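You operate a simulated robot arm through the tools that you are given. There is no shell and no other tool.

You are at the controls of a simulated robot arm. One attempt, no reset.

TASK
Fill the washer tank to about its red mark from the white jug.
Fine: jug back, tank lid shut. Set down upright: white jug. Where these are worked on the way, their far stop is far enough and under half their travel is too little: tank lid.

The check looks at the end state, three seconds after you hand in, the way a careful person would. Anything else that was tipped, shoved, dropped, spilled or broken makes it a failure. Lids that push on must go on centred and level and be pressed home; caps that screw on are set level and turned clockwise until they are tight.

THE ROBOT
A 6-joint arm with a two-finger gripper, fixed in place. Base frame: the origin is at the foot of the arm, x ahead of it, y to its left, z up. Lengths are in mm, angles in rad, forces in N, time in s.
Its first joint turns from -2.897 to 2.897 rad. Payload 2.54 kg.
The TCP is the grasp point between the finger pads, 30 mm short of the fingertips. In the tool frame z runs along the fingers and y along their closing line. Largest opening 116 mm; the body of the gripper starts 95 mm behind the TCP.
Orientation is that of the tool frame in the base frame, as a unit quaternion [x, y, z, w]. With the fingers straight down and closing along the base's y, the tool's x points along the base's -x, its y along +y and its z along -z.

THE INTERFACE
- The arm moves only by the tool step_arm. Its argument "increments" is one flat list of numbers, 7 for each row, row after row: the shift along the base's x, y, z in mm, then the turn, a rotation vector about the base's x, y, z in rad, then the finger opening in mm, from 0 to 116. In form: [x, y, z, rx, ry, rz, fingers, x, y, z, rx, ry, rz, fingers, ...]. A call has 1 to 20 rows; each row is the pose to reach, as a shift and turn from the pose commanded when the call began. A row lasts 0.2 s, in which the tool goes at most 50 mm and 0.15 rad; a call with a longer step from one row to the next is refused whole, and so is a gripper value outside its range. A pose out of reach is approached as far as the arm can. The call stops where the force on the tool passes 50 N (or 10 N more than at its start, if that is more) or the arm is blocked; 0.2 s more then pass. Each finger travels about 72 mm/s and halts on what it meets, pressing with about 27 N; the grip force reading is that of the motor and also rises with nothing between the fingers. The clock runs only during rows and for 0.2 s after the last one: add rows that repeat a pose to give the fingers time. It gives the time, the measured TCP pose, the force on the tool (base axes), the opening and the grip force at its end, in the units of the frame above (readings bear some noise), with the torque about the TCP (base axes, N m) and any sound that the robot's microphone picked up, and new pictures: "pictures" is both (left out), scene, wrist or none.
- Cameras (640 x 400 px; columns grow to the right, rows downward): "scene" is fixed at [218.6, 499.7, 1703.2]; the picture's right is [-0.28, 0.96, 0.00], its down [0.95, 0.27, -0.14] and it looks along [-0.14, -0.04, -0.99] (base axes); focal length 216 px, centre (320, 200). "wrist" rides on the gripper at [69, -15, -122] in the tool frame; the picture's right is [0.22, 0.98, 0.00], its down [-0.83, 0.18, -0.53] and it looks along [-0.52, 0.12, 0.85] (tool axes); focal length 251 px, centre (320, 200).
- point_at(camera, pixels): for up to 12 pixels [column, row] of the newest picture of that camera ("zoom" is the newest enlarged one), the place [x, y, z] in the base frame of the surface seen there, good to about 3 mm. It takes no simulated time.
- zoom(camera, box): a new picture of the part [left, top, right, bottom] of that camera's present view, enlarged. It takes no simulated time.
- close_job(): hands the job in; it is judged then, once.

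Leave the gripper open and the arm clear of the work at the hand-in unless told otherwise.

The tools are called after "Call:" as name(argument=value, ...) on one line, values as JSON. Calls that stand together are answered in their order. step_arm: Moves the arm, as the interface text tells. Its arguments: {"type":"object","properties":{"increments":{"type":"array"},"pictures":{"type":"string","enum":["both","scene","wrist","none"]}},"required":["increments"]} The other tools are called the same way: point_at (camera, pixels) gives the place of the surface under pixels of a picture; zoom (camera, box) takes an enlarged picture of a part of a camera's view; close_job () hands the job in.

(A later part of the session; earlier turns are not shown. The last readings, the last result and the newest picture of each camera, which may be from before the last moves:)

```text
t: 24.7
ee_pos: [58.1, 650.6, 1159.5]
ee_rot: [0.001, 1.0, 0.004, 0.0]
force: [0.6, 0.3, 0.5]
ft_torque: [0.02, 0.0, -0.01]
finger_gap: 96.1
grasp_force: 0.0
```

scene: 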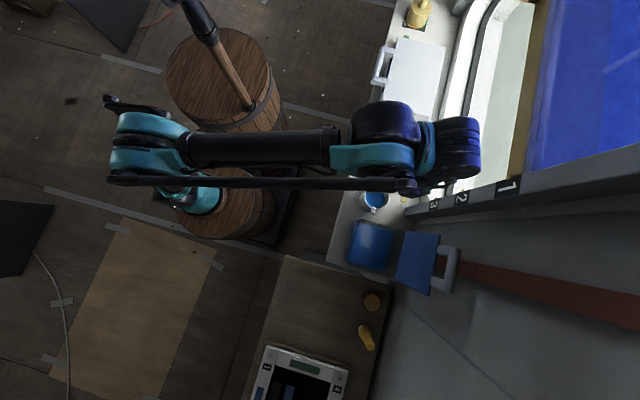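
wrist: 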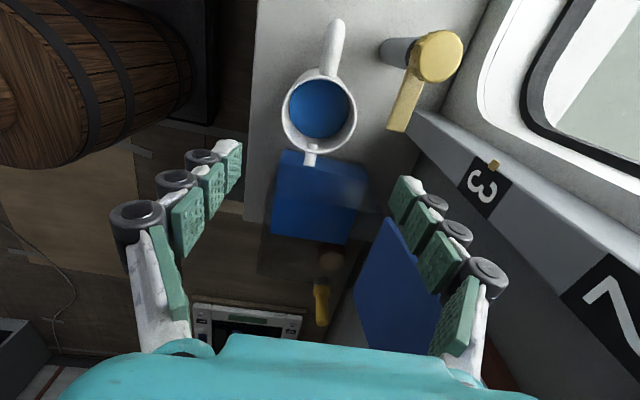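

Centred above the jug. Descend to z≈1045 first (fingertips just above the rim) and verify alignment.

Call:
step_arm(increments=[-1, -0.5, -30, 0, 0, 0, 96, -1, -0.5, -60, 0, 0, 0, 96, -1, -0.5, -90, 0, 0, 0, 96, -1, -0.5, -115, 0, 0, 0, 96, -1, -0.5, -115, 0, 0, 0, 96])

Call:
zoom(camera="wrist", box=[160, 0, 480, 260])

```text
t: 25.9
ee_pos: [57.8, 649.7, 1045.4]
ee_rot: [0.0, 1.0, 0.004, 0.0]
force: [0.1, -0.8, 0.0]
ft_torque: [-0.02, 0.0, 0.0]
finger_gap: 95.9
grasp_force: 0.0
```

scene: 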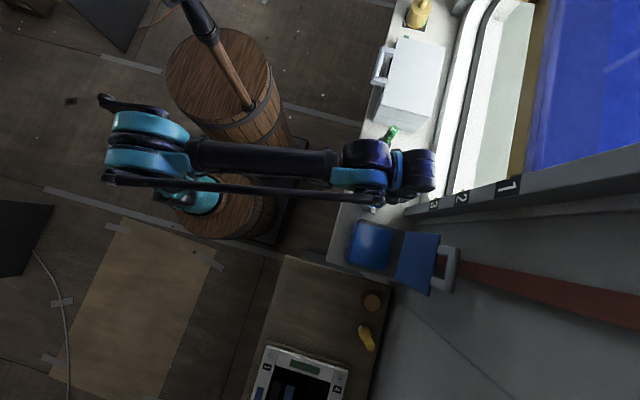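
wrist: 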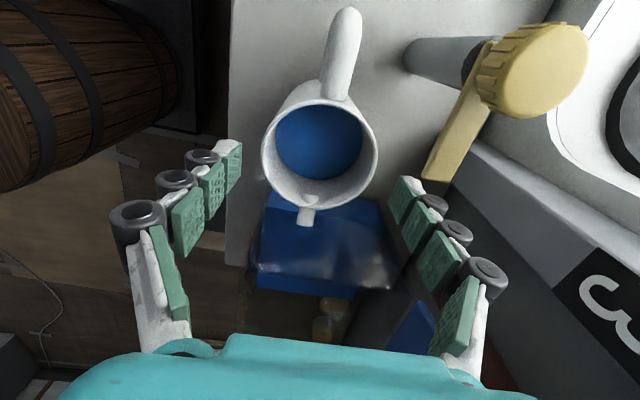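

```text
1.54 times, centred on (320, 130) of wrist
```

zoom: 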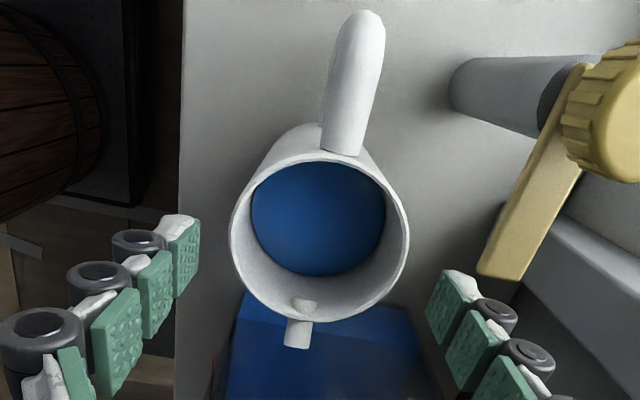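

Jug sits centred between the fingers and the lever stays outside. Narrow to 92 mm and descend to z 945, then close on the body.

Call:
step_arm(increments=[-0.5, 0.3, 0, 0, 0, 0, 92, -0.5, 0.3, -20, 0, 0, 0, 92, -0.5, 0.3, -40, 0, 0, 0, 92, -0.5, 0.3, -60, 0, 0, 0, 92, -0.5, 0.3, -80, 0, 0, 0, 92, -0.5, 0.3, -100, 0, 0, 0, 92, -0.5, 0.3, -100, 0, 0, 0, 92])

```text
t: 27.5
ee_pos: [56.3, 649.9, 944.5]
ee_rot: [0.001, 1.0, 0.004, 0.001]
force: [1.2, 0.2, 0.3]
ft_torque: [-0.02, -0.02, 0.0]
finger_gap: 92.3
grasp_force: 0.0
```

scene: 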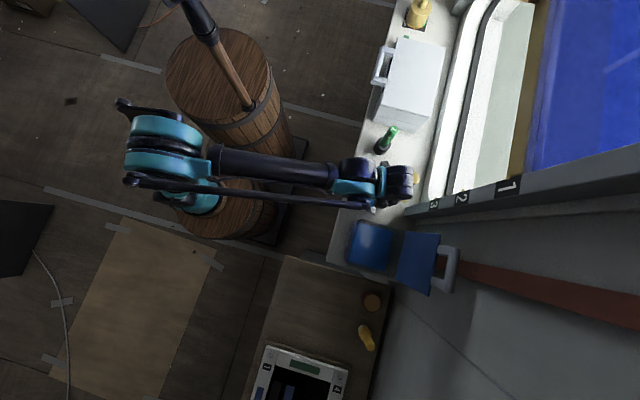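
wrist: 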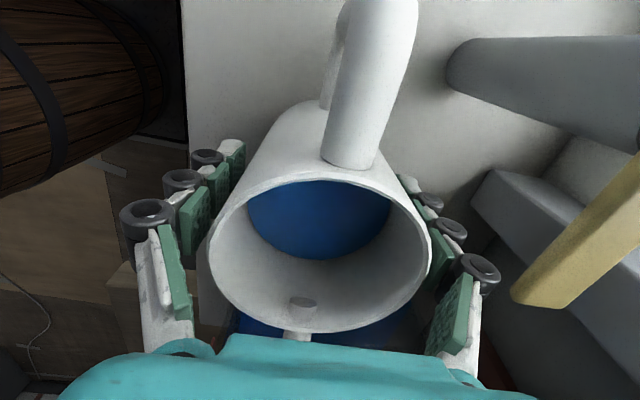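

No contact so far. Close the fingers on the jug body.

Call:
step_arm(increments=[0, 0, 0, 0, 0, 0, 84, 0, 0, 0, 0, 0, 0, 78, 0, 0, 0, 0, 0, 0, 70, 0, 0, 0, 0, 0, 0, 60, 0, 0, 0, 0, 0, 0, 60], pictures="wrist")

```text
t: 28.7
ee_pos: [57.4, 650.6, 944.6]
ee_rot: [0.0, 1.0, 0.003, 0.001]
force: [0.2, -0.7, 3.4]
ft_torque: [-0.26, -0.11, -0.01]
finger_gap: 81.3
grasp_force: 27.2
```

wrist: 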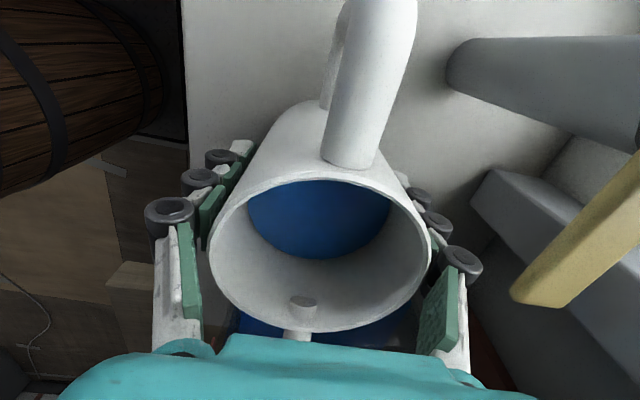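

Gripped at 81.3 mm. Lift slowly 30 mm and read the weight.

Call:
step_arm(increments=[0, 0, 4, 0, 0, 0, 60, 0, 0, 10, 0, 0, 0, 60, 0, 0, 20, 0, 0, 0, 60, 0, 0, 30, 0, 0, 0, 60, 0, 0, 30, 0, 0, 0, 60], pictures="wrist")

```text
t: 29.9
ee_pos: [57.1, 649.7, 974.9]
ee_rot: [0.001, 1.0, 0.003, 0.001]
force: [0.4, -0.3, -4.1]
ft_torque: [0.0, -0.1, 0.0]
finger_gap: 81.1
grasp_force: 27.6
```

wrist: 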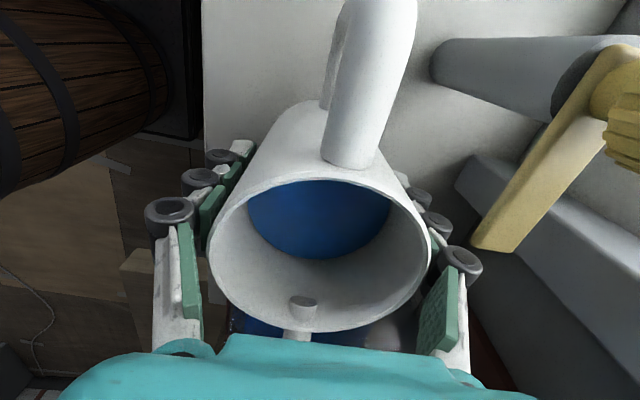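

Total weight ≈4 N (~0.42 kg). Lift straight to z≈1110, clear of the tap and above the tank rim (≈1030), then shift toward the tank (x≈114, y≈665) keeping the jug level.

Call:
step_arm(increments=[0, 0, 20, 0, 0, 0, 60, 0, 0, 45, 0, 0, 0, 60, 0, 0, 70, 0, 0, 0, 60, 0, 0, 95, 0, 0, 0, 60, 0, 0, 118, 0, 0, 0, 60, 0, 0, 135, 0, 0, 0, 60, 10, 2, 135, 0, 0, 0, 60, 25, 6, 135, 0, 0, 0, 60, 42, 11, 135, 0, 0, 0, 60, 57, 15, 135, 0, 0, 0, 60, 57, 15, 135, 0, 0, 0, 60])

```text
t: 32.3
ee_pos: [113.5, 664.5, 1109.9]
ee_rot: [-0.001, 1.0, 0.004, 0.0]
force: [0.7, 0.0, -3.5]
ft_torque: [0.01, -0.1, 0.0]
finger_gap: 80.6
grasp_force: 27.0
```

scene: 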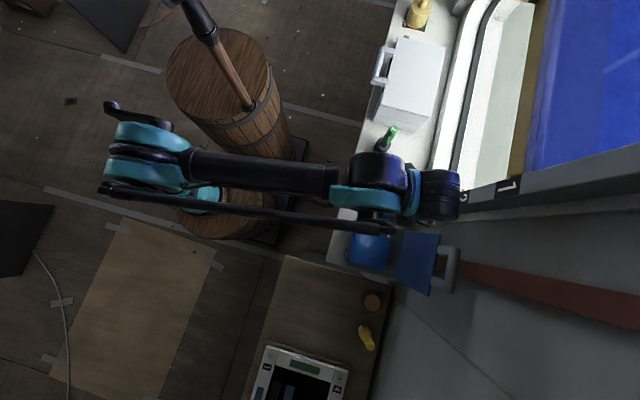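
wrist: 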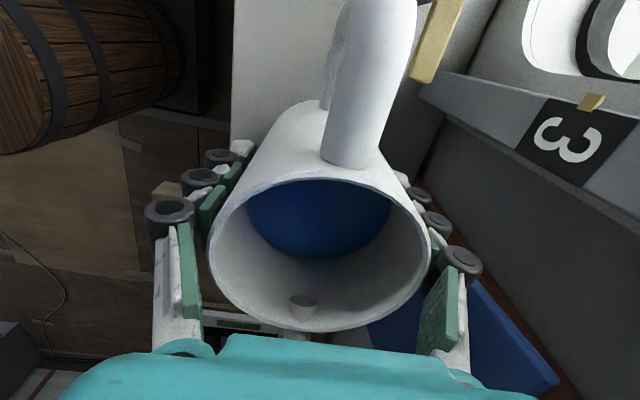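

Jug held steady. Tilt to 0.7 rad (before pouring starts) while lowering to z≈1080, spout tip about x 200 over the tank.

Call:
step_arm(increments=[1, 0, -2, 0, 0.08, 0, 60, 2, 0, -5, 0, 0.17, 0, 60, 3, 0, -9, 0, 0.26, 0, 60, 4, 0, -13, 0, 0.35, 0, 60, 5, 0, -17, 0, 0.44, 0, 60, 6, 0, -21, 0, 0.53, 0, 60, 6, 0, -25, 0, 0.62, 0, 60, 6, 0, -30, 0, 0.7, 0, 60, 6, 0, -30, 0, 0.7, 0, 60])

Call:
point_at(camera="wrist", pixels=[[303, 303], [303, 330], [213, 250], [430, 250], [320, 180], [320, 220]])

```text
t: 34.3
ee_pos: [120.0, 664.5, 1079.6]
ee_rot: [0.001, 0.939, 0.003, -0.344]
force: [0.1, -0.5, -3.7]
ft_torque: [-0.02, -0.06, 0.01]
finger_gap: 80.8
grasp_force: 27.4
```

scene: 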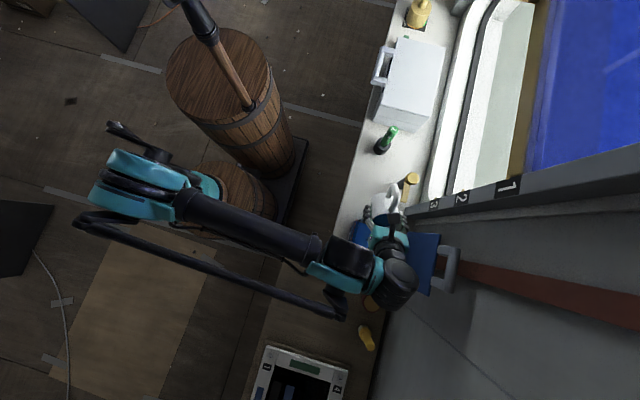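
wrist: 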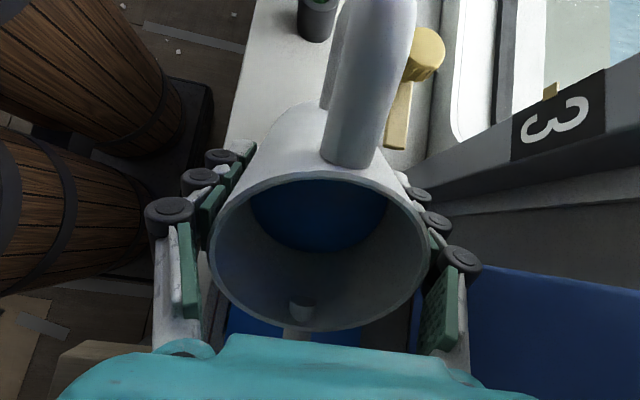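

```text
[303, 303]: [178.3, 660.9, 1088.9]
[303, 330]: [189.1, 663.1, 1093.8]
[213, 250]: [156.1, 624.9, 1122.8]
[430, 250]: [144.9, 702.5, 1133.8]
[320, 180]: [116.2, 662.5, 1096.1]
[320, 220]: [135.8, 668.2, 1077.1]
```

The liquid is drawn as a disc fixed in the jug, so pouring is likely angle-driven. Spout is at about (189,663,1094), over the tank. Tilt slowly to 0.9 rad and hold to see whether flow starts.

Call:
step_arm(increments=[0, 0, 0, 0, 0.05, 0, 60, 0, 0, 0, 0, 0.1, 0, 60, 0, 0, 0, 0, 0.15, 0, 60, 0, 0, 0, 0, 0.2, 0, 60, 0, 0, 0, 0, 0.2, 0, 60])

Call:
zoom(camera="scene", box=[335, 180, 455, 300])

```text
t: 35.5
ee_pos: [119.5, 665.1, 1080.2]
ee_rot: [0.0, 0.9, 0.002, -0.435]
force: [-0.3, 0.1, -3.5]
ft_torque: [0.05, -0.07, 0.03]
finger_gap: 81.2
grasp_force: 27.1
```

scene: 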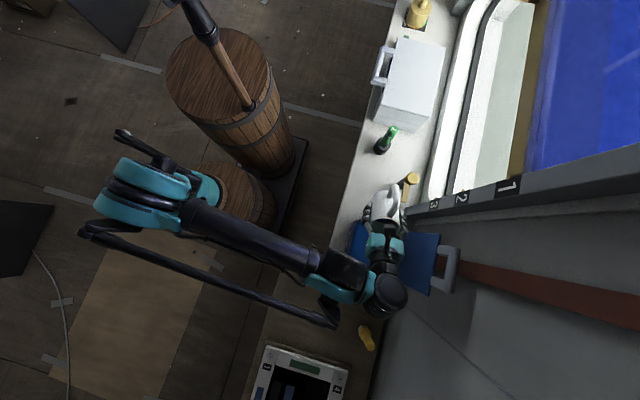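
wrist: 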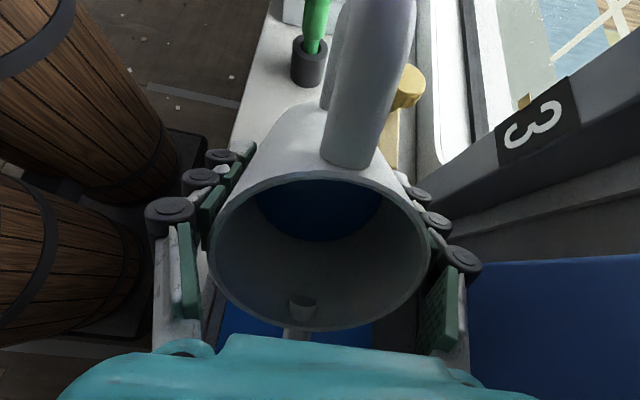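

```text
3.33 times, centred on (395, 240) of scene
```

zoom: 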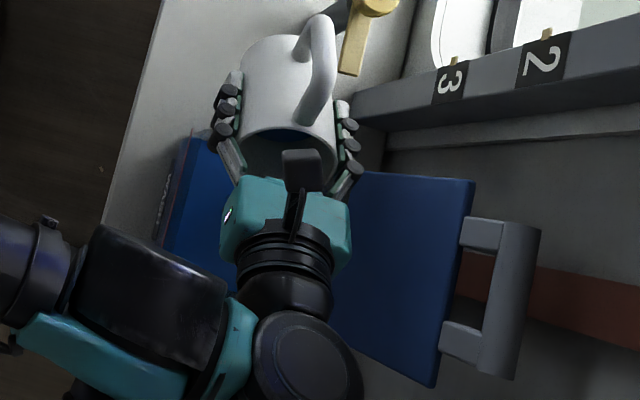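

The liquid disc in the jug dropped a bit (its edge moved from row 258 to 240), so pouring seems to have begun. Check the tank's level at zoom (190,220) and nearby and the jug's disc.

Call:
point_at(camera="zoom", pixels=[[190, 200], [195, 240], [205, 170], [185, 230]])

Call:
point_at(camera="wrist", pixels=[[320, 200], [320, 225], [340, 215], [245, 320], [345, 332], [303, 300], [301, 331]])

Call:
zoom(camera="wrist", box=[200, 150, 440, 350])

```text
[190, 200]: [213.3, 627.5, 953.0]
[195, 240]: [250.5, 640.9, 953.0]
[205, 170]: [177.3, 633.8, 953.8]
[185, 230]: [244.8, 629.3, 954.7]
```

```text
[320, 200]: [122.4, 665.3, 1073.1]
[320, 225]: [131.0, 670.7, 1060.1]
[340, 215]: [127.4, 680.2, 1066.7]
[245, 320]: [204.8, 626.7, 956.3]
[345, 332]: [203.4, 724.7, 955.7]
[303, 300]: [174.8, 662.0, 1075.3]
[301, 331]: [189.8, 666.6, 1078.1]
```

```text
2.00 times, centred on (320, 250) of wrist
```

zoom: 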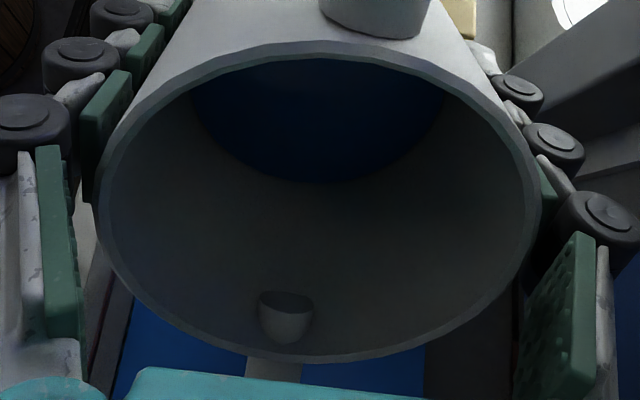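

Tank level already rose from 937 to ≈954. Hold at this tilt for 0.4 s and re-measure to see if it is still flowing or has settled.

Call:
step_arm(increments=[0, 0, 0, 0, 0, 0, 60])

Call:
point_at(camera="scene", pixels=[[356, 240], [357.5, 252], [360.5, 231], [354.5, 249]])

Call:
point_at(camera="wrist", pixels=[[320, 200], [320, 220], [320, 230], [320, 236], [245, 320], [345, 332]])

```text
t: 35.9
ee_pos: [119.9, 666.2, 1080.1]
ee_rot: [0.001, 0.9, 0.003, -0.435]
force: [-0.1, 0.2, -3.9]
ft_torque: [0.0, -0.09, 0.0]
finger_gap: 80.9
grasp_force: 27.5
```

scene: 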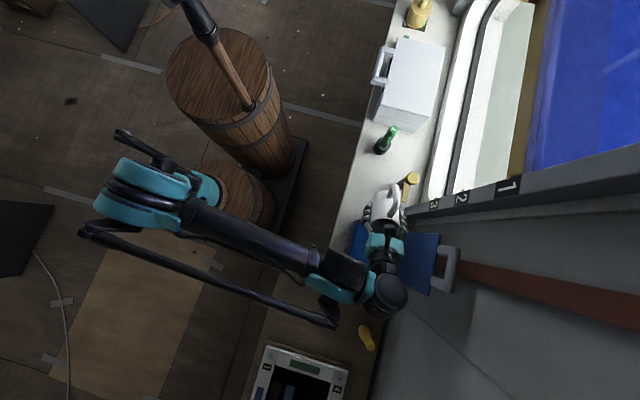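
wrist: 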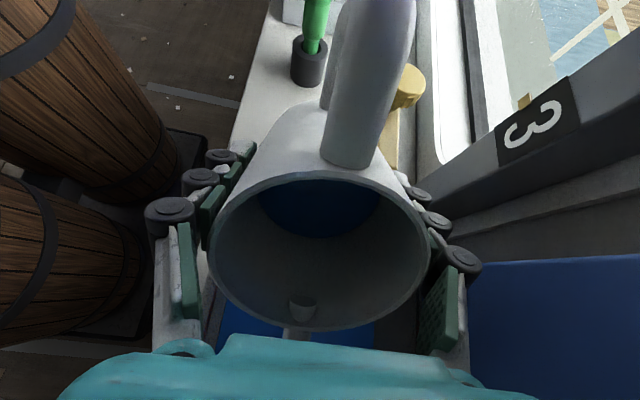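

```text
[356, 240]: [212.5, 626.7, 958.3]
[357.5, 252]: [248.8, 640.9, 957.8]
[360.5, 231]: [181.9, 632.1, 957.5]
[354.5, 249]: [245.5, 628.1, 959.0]
```

```text
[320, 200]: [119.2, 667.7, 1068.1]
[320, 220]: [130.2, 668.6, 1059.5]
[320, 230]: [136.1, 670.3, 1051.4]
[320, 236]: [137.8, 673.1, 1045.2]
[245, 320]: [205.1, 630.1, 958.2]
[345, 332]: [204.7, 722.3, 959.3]
```

Level 958 and rising ~12 mm/s. Hold for another 0.6 s and re-measure.

Call:
step_arm(increments=[0, 0, 0, 0, 0, 0, 60, 0, 0, 0, 0, 0, 0, 60])

Call:
point_at(camera="scene", pixels=[[356, 240], [357.5, 252], [360.5, 231], [354.5, 249]])

Call:
point_at(camera="wrist", pixels=[[320, 200], [320, 220], [320, 230], [320, 236], [245, 320], [345, 332]])

```text
t: 36.5
ee_pos: [120.7, 664.6, 1079.8]
ee_rot: [0.001, 0.9, 0.003, -0.435]
force: [0.0, -0.6, -3.9]
ft_torque: [0.02, -0.05, 0.0]
finger_gap: 81.0
grasp_force: 27.0
```

scene: 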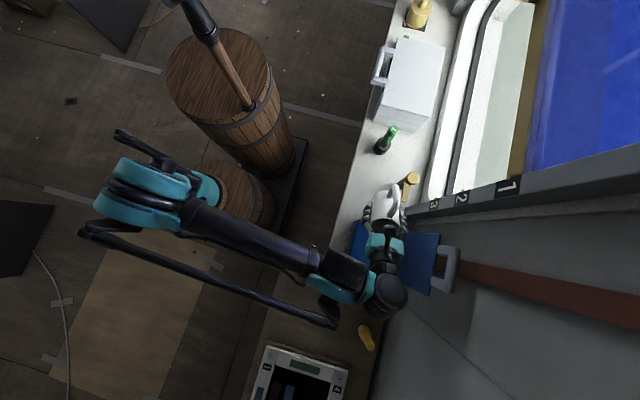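
wrist: 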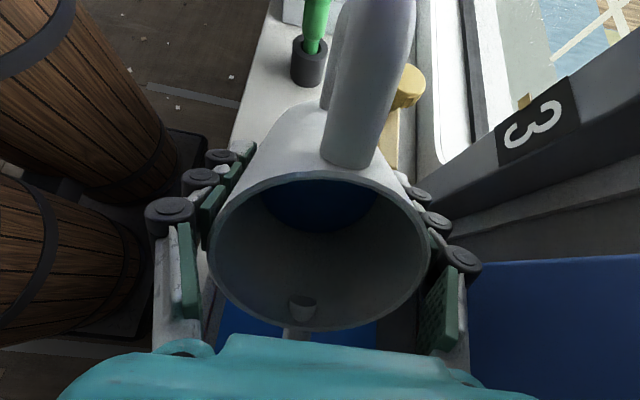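

```text
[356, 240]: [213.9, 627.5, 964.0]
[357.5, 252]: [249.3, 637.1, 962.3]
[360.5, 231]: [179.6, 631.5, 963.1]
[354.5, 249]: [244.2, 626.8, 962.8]
```

```text
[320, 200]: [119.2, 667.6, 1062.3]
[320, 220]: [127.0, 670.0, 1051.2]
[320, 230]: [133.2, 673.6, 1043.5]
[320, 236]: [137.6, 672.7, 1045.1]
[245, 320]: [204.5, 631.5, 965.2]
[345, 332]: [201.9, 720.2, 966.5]
```

Level ≈964; rate slowing (~9 mm/s). Hold 0.8 s more.

Call:
step_arm(increments=[0, 0, 0, 0, 0, 0, 60, 0, 0, 0, 0, 0, 0, 60, 0, 0, 0, 0, 0, 0, 60])

Call:
point_at(camera="scene", pixels=[[356, 240], [357.5, 252], [360.5, 231], [354.5, 249]])

Call:
point_at(camera="wrist", pixels=[[320, 200], [320, 220], [245, 320], [345, 332], [240, 325], [355, 332]])

```text
t: 37.3
ee_pos: [119.0, 664.8, 1080.5]
ee_rot: [0.002, 0.9, 0.003, -0.435]
force: [-0.3, -1.1, -2.7]
ft_torque: [-0.02, -0.04, -0.01]
finger_gap: 80.8
grasp_force: 27.1
```

scene: 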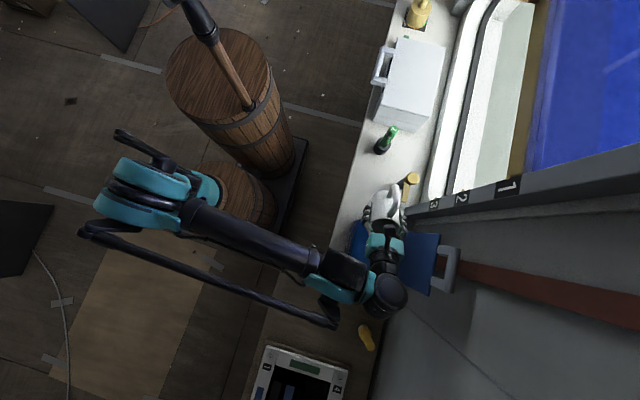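
wrist: 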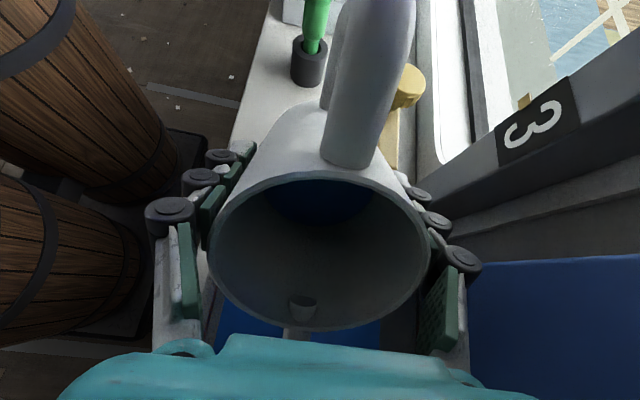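

```text
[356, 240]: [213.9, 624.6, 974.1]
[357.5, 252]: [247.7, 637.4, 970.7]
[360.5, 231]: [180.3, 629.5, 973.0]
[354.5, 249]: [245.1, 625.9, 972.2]
```

```text
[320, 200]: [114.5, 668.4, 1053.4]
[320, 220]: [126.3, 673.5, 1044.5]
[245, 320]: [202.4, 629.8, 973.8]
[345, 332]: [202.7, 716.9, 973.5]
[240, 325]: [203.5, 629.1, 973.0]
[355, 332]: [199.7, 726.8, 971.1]
```

Level ≈973 with a steady ~11 mm/s. Hold 0.6 s more, then tilt back to ~0.3 rad in the same call so it should settle near 984–986, slightly under the mark.

Call:
step_arm(increments=[0, 0, 0, 0, 0, 0, 60, 0, 0, 0, 0, 0, 0, 60, 0, 0, 0, 0, 0, 0, 60, 0, 0, 0, 0, -0.15, 0, 60, 0, 0, 4, 0, -0.3, 0, 60, 0, 0, 14, 0, -0.45, 0, 60, 0, 0, 20, 0, -0.6, 0, 60, 0, 0, 20, 0, -0.6, 0, 60])

Call:
point_at(camera="scene", pixels=[[356, 240], [357.5, 252], [360.5, 231], [354.5, 249], [362, 228], [358, 240]])

Call:
zoom(camera="scene", box=[335, 180, 455, 300])

```text
t: 39.1
ee_pos: [119.0, 664.4, 1099.8]
ee_rot: [0.0, 0.989, 0.004, -0.148]
force: [0.7, 1.0, -2.6]
ft_torque: [0.0, -0.07, 0.01]
finger_gap: 80.8
grasp_force: 27.6
```

scene: 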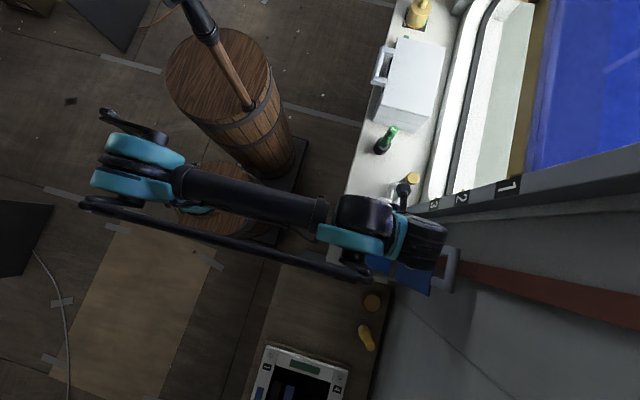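
wrist: 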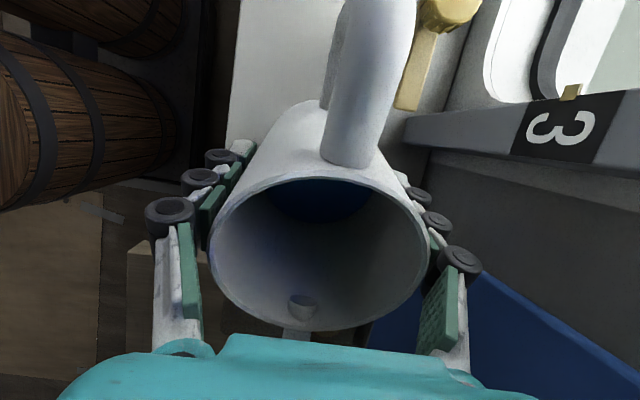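

```text
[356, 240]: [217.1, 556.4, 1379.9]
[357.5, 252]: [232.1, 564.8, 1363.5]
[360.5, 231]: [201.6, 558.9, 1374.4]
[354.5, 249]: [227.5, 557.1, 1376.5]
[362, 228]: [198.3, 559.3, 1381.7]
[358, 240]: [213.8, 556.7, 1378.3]
```

```text
3.33 times, centred on (395, 240) of scene
```

zoom: 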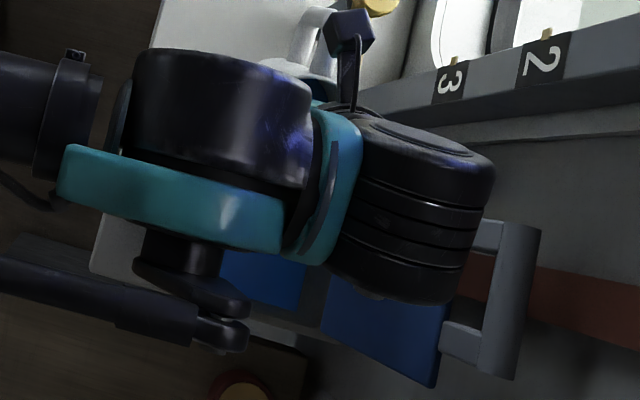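

The arm hides most of the tank, but part of the liquid shows at zoom (265,280). Measure there.

Call:
point_at(camera="zoom", pixels=[[240, 275], [265, 280], [285, 290], [255, 290], [230, 265], [275, 285], [290, 295], [245, 268]])

Call:
point_at(camera="wrist", pixels=[[320, 195], [320, 205], [300, 200], [340, 200]])

```text
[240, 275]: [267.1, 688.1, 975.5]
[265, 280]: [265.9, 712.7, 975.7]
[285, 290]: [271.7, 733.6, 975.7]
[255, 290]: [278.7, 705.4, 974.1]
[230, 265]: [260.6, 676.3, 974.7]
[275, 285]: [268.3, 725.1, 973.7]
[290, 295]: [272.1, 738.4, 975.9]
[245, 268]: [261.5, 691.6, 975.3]
```

```text
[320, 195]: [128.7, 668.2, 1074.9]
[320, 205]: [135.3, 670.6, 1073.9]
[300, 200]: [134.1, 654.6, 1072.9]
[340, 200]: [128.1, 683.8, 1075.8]
```

Flow self-limited at that angle: level is 975 and stable, ~13 mm below the mark. Re-tilt to 0.9 and on to 0.96 rad, hold briefly, and measure.

Call:
step_arm(increments=[0, 0, -6, 0, 0.12, 0, 60, 0, 0, -12, 0, 0.24, 0, 60, 0, 0, -18, 0, 0.36, 0, 60, 0, 0, -20, 0, 0.48, 0, 60, 0, 0, -20, 0, 0.6, 0, 60, 0, 0, -20, 0, 0.66, 0, 60, 0, 0, -20, 0, 0.66, 0, 60])

Call:
point_at(camera="scene", pixels=[[356, 240], [357.5, 252], [360.5, 231], [354.5, 249], [356, 235], [358, 245]])

Call:
point_at(camera="wrist", pixels=[[245, 320], [345, 332], [240, 325], [355, 332], [320, 200]])

```text
t: 40.7
ee_pos: [120.6, 665.8, 1080.0]
ee_rot: [0.002, 0.887, 0.003, -0.462]
force: [-0.6, 0.1, -2.6]
ft_torque: [0.02, -0.07, 0.0]
finger_gap: 80.9
grasp_force: 26.9
```

scene: 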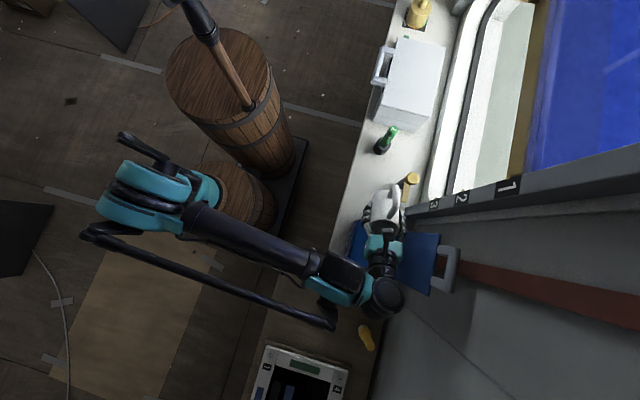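
wrist: 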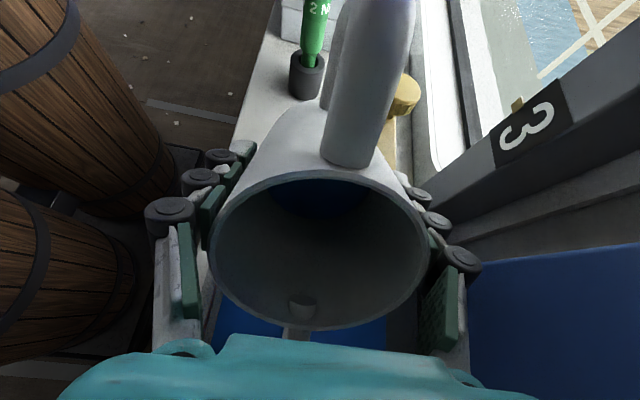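

```text
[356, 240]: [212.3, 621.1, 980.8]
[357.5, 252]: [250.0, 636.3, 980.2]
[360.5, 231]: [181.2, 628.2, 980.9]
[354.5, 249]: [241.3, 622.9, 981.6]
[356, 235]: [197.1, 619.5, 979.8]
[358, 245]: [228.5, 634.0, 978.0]
```

```text
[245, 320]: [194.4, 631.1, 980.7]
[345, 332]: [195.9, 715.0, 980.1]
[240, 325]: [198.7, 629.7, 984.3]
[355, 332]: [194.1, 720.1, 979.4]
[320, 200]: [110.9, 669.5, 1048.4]
```

Level ≈980. Hold 0.4 s more at 0.96 rad.

Call:
step_arm(increments=[0, 0, 0, 0, 0, 0, 60])

Call:
point_at(camera="scene", pixels=[[356, 240], [357.5, 252], [360.5, 231], [354.5, 249], [356, 235], [358, 245]])

Call:
point_at(camera="wrist", pixels=[[245, 320], [345, 332], [240, 325], [355, 332], [235, 320], [365, 332]])

```text
t: 41.1
ee_pos: [119.1, 665.6, 1079.4]
ee_rot: [0.002, 0.887, 0.003, -0.462]
force: [-0.1, -0.1, -2.1]
ft_torque: [0.01, -0.05, -0.04]
finger_gap: 81.0
grasp_force: 26.5
```

scene: 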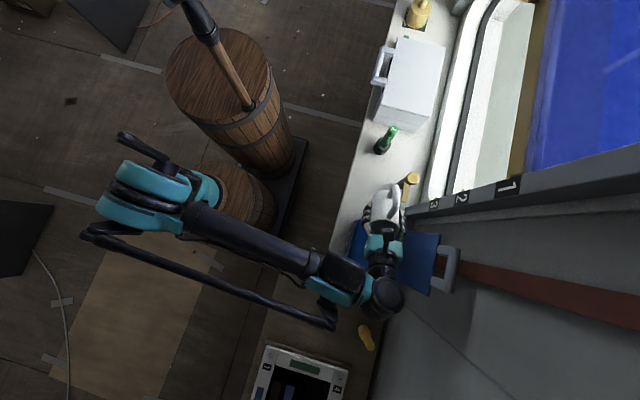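
wrist: 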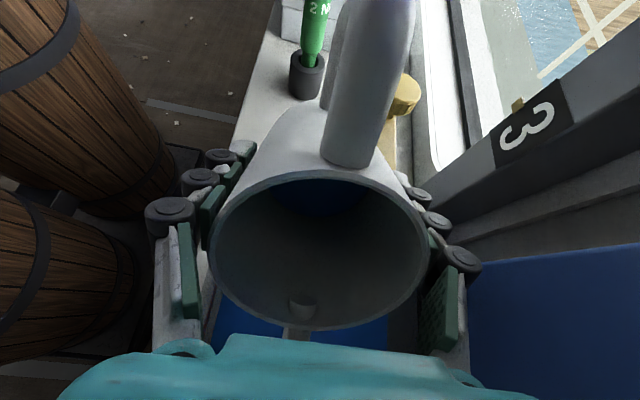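

```text
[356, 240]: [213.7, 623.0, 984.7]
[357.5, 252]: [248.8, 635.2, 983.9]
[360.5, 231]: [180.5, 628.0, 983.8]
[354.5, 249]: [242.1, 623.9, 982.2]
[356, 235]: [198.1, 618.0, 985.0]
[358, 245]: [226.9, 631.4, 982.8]
```

```text
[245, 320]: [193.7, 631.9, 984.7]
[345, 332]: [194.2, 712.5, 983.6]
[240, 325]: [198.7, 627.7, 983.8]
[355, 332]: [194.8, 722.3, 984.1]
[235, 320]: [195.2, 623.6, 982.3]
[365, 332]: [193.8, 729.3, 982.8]
```

Level ≈983.6; about 4 mm to go at ~9 mm/s. Hold 0.4 s, then tilt back right away to upright, rising to z 1110.

Call:
step_arm(increments=[0, 0, 0, 0, 0, 0, 60, 0, 0, 0, 0, 0, 0, 60, 0, 0, 0, 0, -0.14, 0, 60, 0, 0, 2, 0, -0.28, 0, 60, 0, 0, 8, 0, -0.42, 0, 60, 0, 0, 16, 0, -0.56, 0, 60, 0, 0, 22, 0, -0.7, 0, 60, 0, 0, 28, 0, -0.84, 0, 60, 0, 0, 30, 0, -0.96, 0, 60, 0, 0, 30, 0, -0.96, 0, 60])

Call:
zoom(camera="scene", box=[335, 200, 455, 300])

```text
t: 43.3
ee_pos: [119.6, 665.4, 1109.6]
ee_rot: [-0.001, 1.0, 0.003, 0.001]
force: [0.5, -1.0, -2.6]
ft_torque: [0.0, -0.02, -0.01]
finger_gap: 80.9
grasp_force: 27.2
```

scene: 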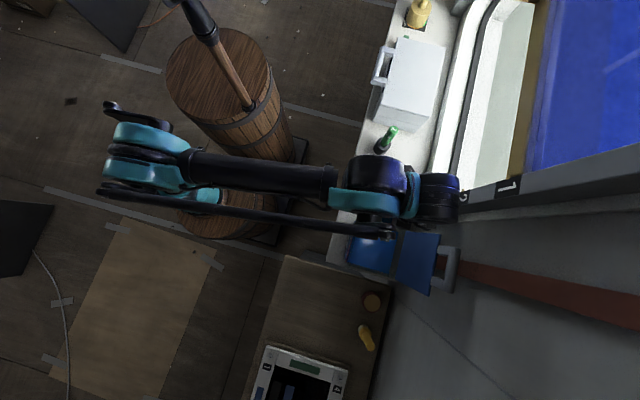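
wrist: 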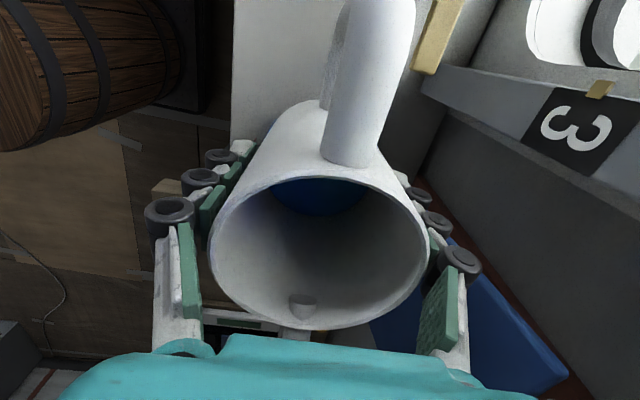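

```text
4.00 times, centred on (395, 250) of scene
```

zoom: 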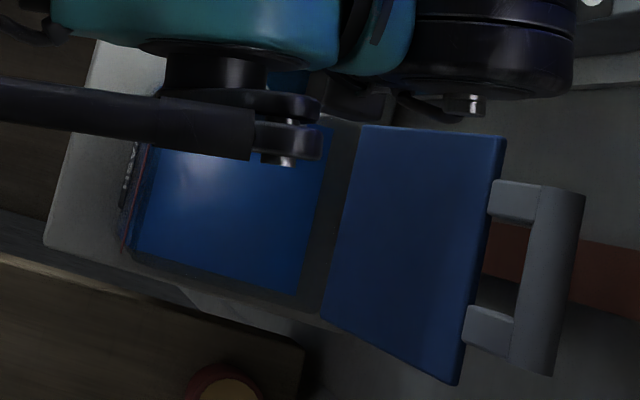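

Tank is visible now; measure the final level at several points on the liquid and the red mark at its left edge.

Call:
point_at(camera="zoom", pixels=[[200, 200], [240, 220], [280, 250], [180, 230], [290, 200], [220, 180], [260, 270], [310, 170], [145, 180], [128, 245], [124, 250], [140, 200]])

```text
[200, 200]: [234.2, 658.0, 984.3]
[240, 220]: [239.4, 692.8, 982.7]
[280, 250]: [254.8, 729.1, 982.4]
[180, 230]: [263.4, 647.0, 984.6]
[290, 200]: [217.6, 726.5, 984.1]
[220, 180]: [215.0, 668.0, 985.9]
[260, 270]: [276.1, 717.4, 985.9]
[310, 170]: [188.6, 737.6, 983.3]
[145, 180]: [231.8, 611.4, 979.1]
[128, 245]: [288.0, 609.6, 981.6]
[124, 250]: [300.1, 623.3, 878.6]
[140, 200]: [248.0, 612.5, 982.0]
```

Level is ≈984.2 versus mark centre ≈988; the equilibrium at 0.96 rad was reached. A small top-up: re-tilt to 0.985 rad (about +4 mm) and hold.

Call:
step_arm(increments=[0, 0, -4, 0, 0.13, 0, 60, 0, 0, -9, 0, 0.26, 0, 60, 0, 0, -15, 0, 0.39, 0, 60, 0, 0, -21, 0, 0.52, 0, 60, 0, 0, -27, 0, 0.65, 0, 60, 0, 0, -30, 0, 0.78, 0, 60, 0, 0, -30, 0, 0.9, 0, 60, 0, 0, -30, 0, 0.985, 0, 60, 0, 0, -30, 0, 0.985, 0, 60])

Call:
point_at(camera="scene", pixels=[[356, 240], [357.5, 252], [360.5, 231], [354.5, 249], [356, 235], [358, 245]])

Call:
point_at(camera="wrist", pixels=[[245, 320], [345, 332], [240, 325], [355, 332], [235, 320], [365, 332]])

```text
t: 45.3
ee_pos: [119.6, 664.8, 1079.4]
ee_rot: [0.001, 0.881, 0.003, -0.473]
force: [0.8, -0.5, -2.1]
ft_torque: [-0.02, -0.09, 0.0]
finger_gap: 80.9
grasp_force: 27.2
```

scene: 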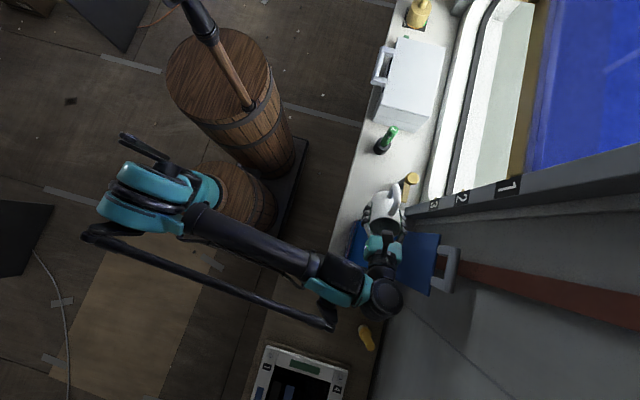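
wrist: 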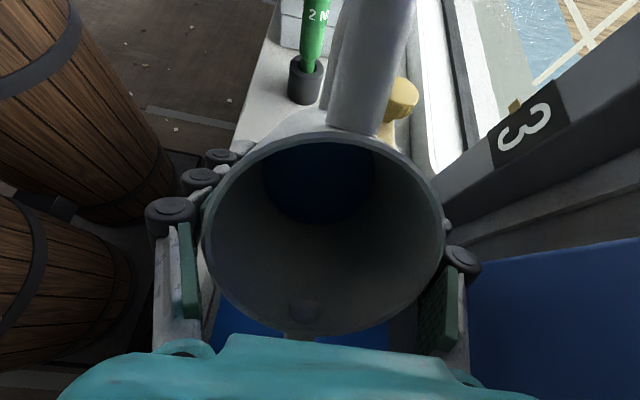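

```text
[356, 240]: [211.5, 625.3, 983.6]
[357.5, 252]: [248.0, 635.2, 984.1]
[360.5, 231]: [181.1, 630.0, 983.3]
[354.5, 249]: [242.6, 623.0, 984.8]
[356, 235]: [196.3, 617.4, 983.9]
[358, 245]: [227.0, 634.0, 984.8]
```

```text
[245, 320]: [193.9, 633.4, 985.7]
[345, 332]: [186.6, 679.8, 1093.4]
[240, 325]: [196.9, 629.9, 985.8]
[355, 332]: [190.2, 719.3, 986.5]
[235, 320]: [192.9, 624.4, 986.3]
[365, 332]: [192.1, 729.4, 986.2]
```

The wrist view changed: the rim is now seen more face-on (top edge row 135 instead of 180), so the jug has rotated in the grip – probably its bottom edge brushed the tank rim while I lowered it early in the tilt. Measure the rim plane and check the tank hasn't moved.

Call:
point_at(camera="wrist", pixels=[[206, 235], [441, 235], [325, 136], [328, 333], [235, 170], [412, 170], [240, 310], [420, 300], [370, 60], [350, 20], [300, 312], [300, 335]])

Call:
zoom(camera="scene", box=[335, 170, 455, 290])

Call:
zoom(camera="wrist", box=[140, 0, 500, 380])

```text
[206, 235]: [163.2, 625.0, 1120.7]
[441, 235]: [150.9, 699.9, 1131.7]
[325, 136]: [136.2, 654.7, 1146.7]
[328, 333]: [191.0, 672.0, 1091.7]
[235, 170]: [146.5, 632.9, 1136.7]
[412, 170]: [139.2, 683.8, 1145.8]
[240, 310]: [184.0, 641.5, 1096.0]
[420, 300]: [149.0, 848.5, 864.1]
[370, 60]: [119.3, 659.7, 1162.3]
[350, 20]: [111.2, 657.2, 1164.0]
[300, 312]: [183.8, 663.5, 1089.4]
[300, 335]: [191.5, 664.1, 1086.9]
```

```text
3.33 times, centred on (395, 230) of scene
```

zoom: 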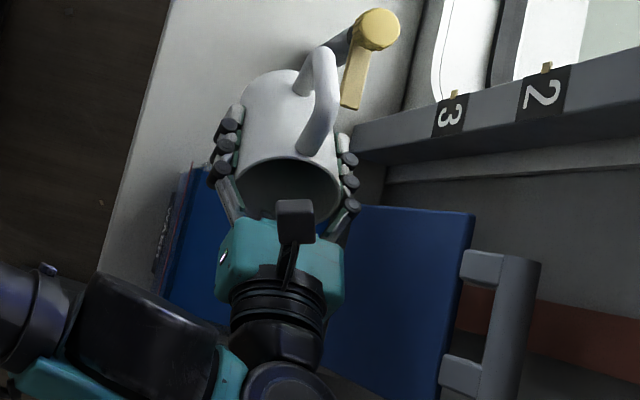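

```text
1.05 times, centred on (320, 190) of wrist (not enlarged: the box is as wide or as high as the picture)
```

zoom: 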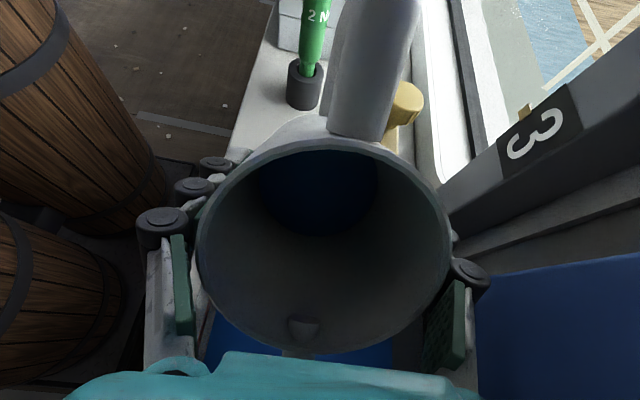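

The jug's true tilt is ≈0.79 rad (slipped −0.2 rad and ~4 mm in the grip); nothing poured yet beyond 984–985. It is still held firmly (27 N). I'll compensate: rotate a further 0.2 rad so the jug's own tilt is ≈0.985, then measure.

Call:
step_arm(increments=[0, 0, 0, 0, 0.07, 0, 60, 0, 0, 0, 0, 0.14, 0, 60, 0, 0, 0, 0, 0.2, 0, 60, 0, 0, 0, 0, 0.2, 0, 60])

Call:
point_at(camera="scene", pixels=[[356, 240], [357.5, 252], [360.5, 231], [354.5, 249], [356, 235], [358, 245]])

Call:
point_at(camera="wrist", pixels=[[206, 235], [441, 235], [325, 136], [328, 333], [240, 328], [235, 325], [370, 332], [300, 335]])

```text
t: 46.3
ee_pos: [120.6, 665.6, 1078.7]
ee_rot: [0.001, 0.829, 0.003, -0.559]
force: [-0.5, 0.3, -1.5]
ft_torque: [-0.02, -0.04, -0.01]
finger_gap: 80.9
grasp_force: 26.9
```

scene: 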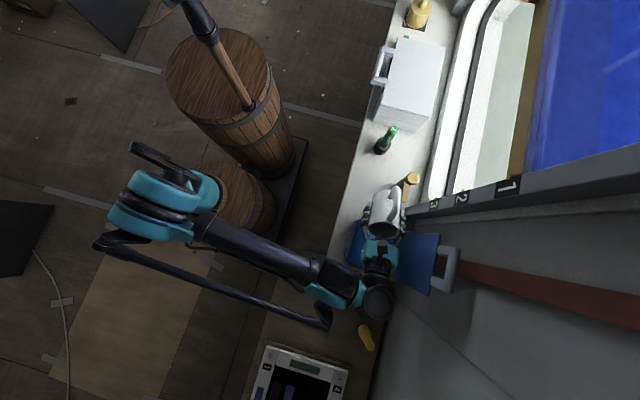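
wrist: 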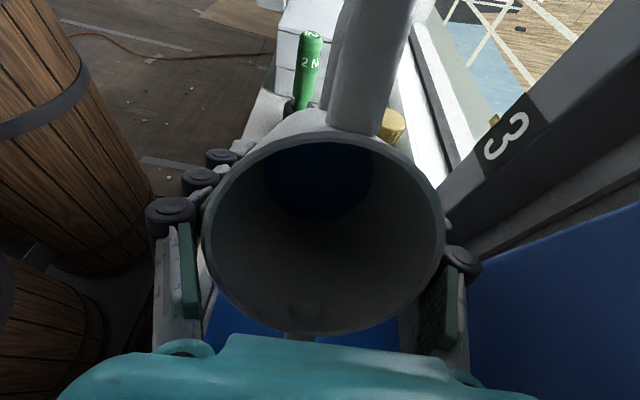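

```text
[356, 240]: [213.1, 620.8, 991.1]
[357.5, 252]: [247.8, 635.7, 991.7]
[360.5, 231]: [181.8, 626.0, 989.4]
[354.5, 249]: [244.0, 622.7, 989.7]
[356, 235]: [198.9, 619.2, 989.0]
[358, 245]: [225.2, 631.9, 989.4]
```

```text
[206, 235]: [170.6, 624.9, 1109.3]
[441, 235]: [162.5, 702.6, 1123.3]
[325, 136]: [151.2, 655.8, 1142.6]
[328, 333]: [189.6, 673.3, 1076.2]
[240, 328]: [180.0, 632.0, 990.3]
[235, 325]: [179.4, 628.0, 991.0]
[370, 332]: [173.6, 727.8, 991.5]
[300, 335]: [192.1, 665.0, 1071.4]
```

Level is ≈990, right at the mark's upper edge. Stop pouring now: tilt back quickly while rising well clear of the tank rim this time.

Call:
step_arm(increments=[0, 0, 8, 0, -0.15, 0, 60, 0, 0, 20, 0, -0.3, 0, 60, 0, 0, 34, 0, -0.45, 0, 60, 0, 0, 48, 0, -0.6, 0, 60, 0, 0, 58, 0, -0.75, 0, 60, 0, 0, 64, 0, -0.88, 0, 60, 0, 0, 66, 0, -1.0, 0, 60, 0, 0, 66, 0, -1.0, 0, 60])

Call:
zoom(camera="scene", box=[335, 180, 455, 300])

Call:
zoom(camera="wrist", box=[180, 100, 480, 360])

```text
t: 48.1
ee_pos: [120.4, 664.5, 1147.4]
ee_rot: [0.0, 0.996, 0.004, -0.092]
force: [-0.1, 0.3, -1.9]
ft_torque: [0.02, -0.08, 0.0]
finger_gap: 80.7
grasp_force: 27.4
```

scene: 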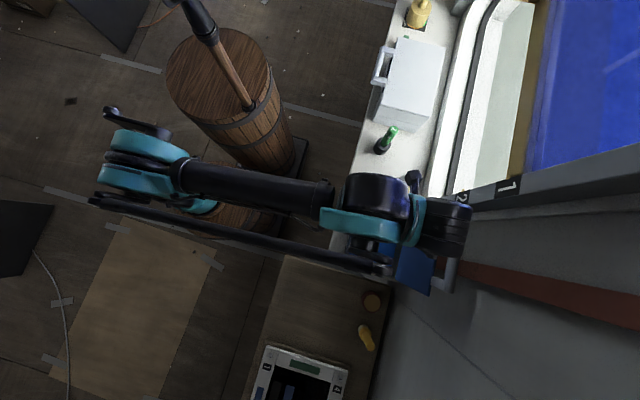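
wrist: 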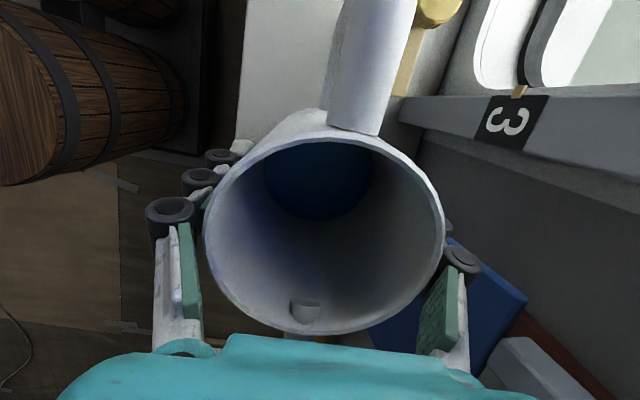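

```text
3.33 times, centred on (395, 240) of scene
```

zoom: 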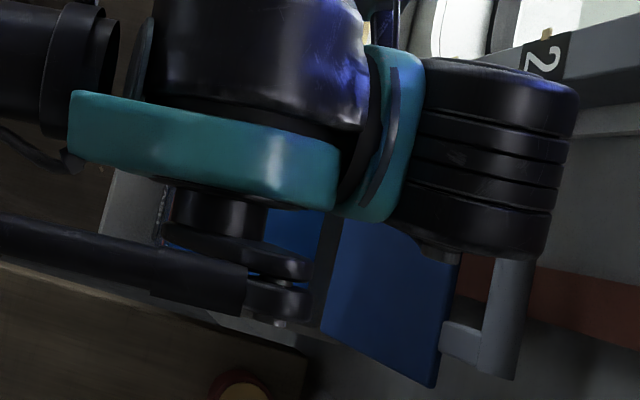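

```text
1.54 times, centred on (330, 230) of wrist
```

zoom: 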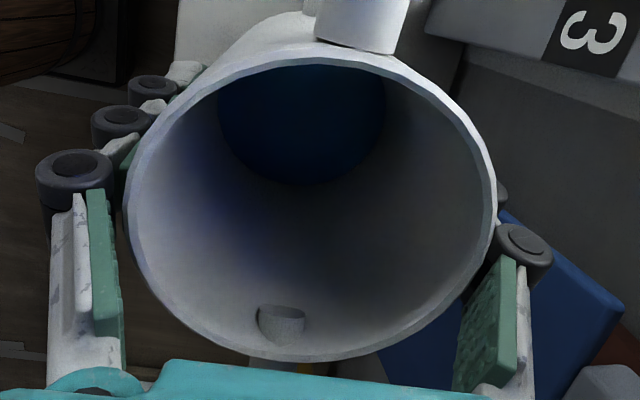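

Measure the jug's rim plane accurately in this near-upright pose (tool at ≈0.185 rad) to know its true tilt.

Call:
point_at(camera="wrist", pixels=[[325, 136], [328, 333], [206, 235], [442, 235], [300, 139], [350, 139], [300, 330], [355, 330], [235, 170], [418, 170], [225, 290], [425, 290]])

Call:
point_at(camera="wrist", pixels=[[320, 160], [320, 180], [320, 200], [290, 180], [350, 180], [318, 210], [304, 305], [370, 80], [350, 40]])

```text
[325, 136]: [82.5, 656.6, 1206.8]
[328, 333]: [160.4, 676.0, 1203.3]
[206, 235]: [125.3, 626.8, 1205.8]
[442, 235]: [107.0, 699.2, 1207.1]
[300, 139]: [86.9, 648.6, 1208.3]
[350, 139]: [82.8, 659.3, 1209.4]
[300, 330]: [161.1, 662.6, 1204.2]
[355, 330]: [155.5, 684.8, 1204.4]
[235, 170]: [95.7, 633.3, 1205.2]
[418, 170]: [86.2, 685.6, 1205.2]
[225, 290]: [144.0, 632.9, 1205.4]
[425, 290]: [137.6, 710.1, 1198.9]
```

```text
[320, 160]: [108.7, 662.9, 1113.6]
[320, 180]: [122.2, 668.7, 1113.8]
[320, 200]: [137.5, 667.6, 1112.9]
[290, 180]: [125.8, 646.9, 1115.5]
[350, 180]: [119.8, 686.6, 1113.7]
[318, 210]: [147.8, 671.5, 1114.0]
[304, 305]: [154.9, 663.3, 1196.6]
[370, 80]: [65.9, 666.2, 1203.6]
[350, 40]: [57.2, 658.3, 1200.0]
```

Rim slope and liquid disc give a jug tilt of only ≈+0.03 rad now, so upright corresponds to tool tilt ≈0.155. Jug bottom is ≈61.6 mm below TCP. Move back over the original spot (57.5,650) staying high, and level the jug.

Call:
step_arm(increments=[-10, -2, 0, 0, -0.01, 0, 60, -25, -6, 0, 0, -0.02, 0, 60, -42, -10, 0, 0, -0.03, 0, 60, -55, -13, 0, 0, -0.03, 0, 60, -62.4, -14.4, 0, 0, -0.03, 0, 60, -62.4, -14.4, 0, 0, -0.03, 0, 60])

Call:
point_at(camera="wrist", pixels=[[325, 136], [328, 333], [206, 235], [442, 235], [300, 139], [350, 139], [300, 330], [355, 330], [235, 170], [418, 170], [225, 290], [425, 290]])

Call:
zoom(camera="scene", box=[335, 180, 455, 300])

```text
t: 49.5
ee_pos: [57.1, 649.5, 1147.0]
ee_rot: [0.0, 0.997, 0.004, -0.077]
force: [0.9, 0.1, -2.5]
ft_torque: [0.0, -0.07, 0.01]
finger_gap: 80.6
grasp_force: 27.3
```

scene: 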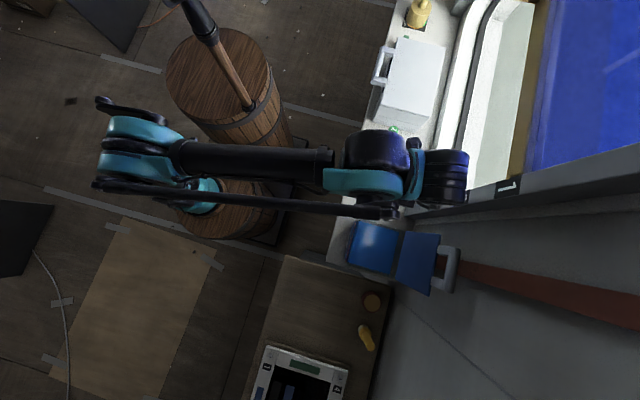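
wrist: 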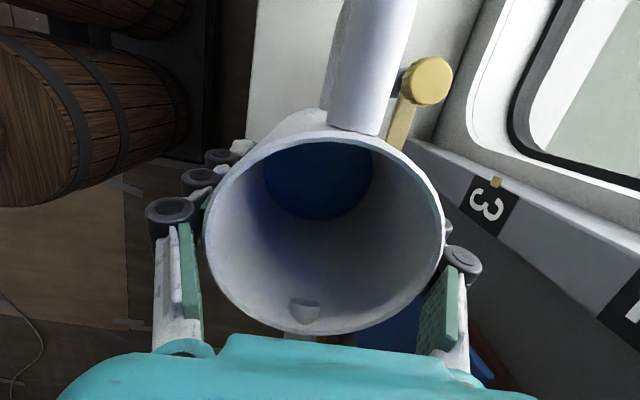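

```text
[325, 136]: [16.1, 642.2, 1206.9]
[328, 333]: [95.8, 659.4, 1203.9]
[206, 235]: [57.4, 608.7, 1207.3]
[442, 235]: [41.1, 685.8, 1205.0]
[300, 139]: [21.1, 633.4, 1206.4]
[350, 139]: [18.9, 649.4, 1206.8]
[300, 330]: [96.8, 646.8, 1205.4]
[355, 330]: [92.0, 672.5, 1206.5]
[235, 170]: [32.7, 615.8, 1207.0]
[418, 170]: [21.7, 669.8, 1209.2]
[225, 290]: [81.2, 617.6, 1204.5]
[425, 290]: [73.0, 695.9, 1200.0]
```

```text
3.33 times, centred on (395, 240) of scene
```

zoom: 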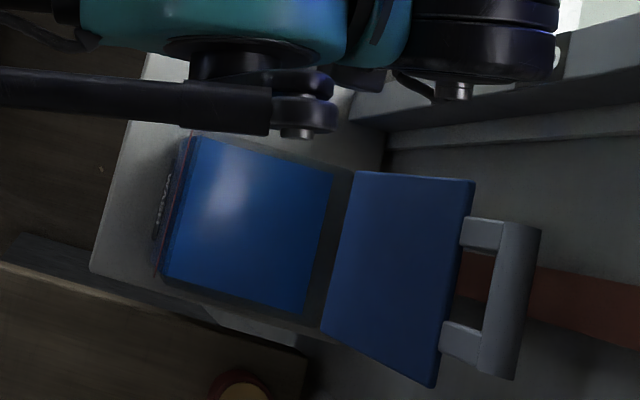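

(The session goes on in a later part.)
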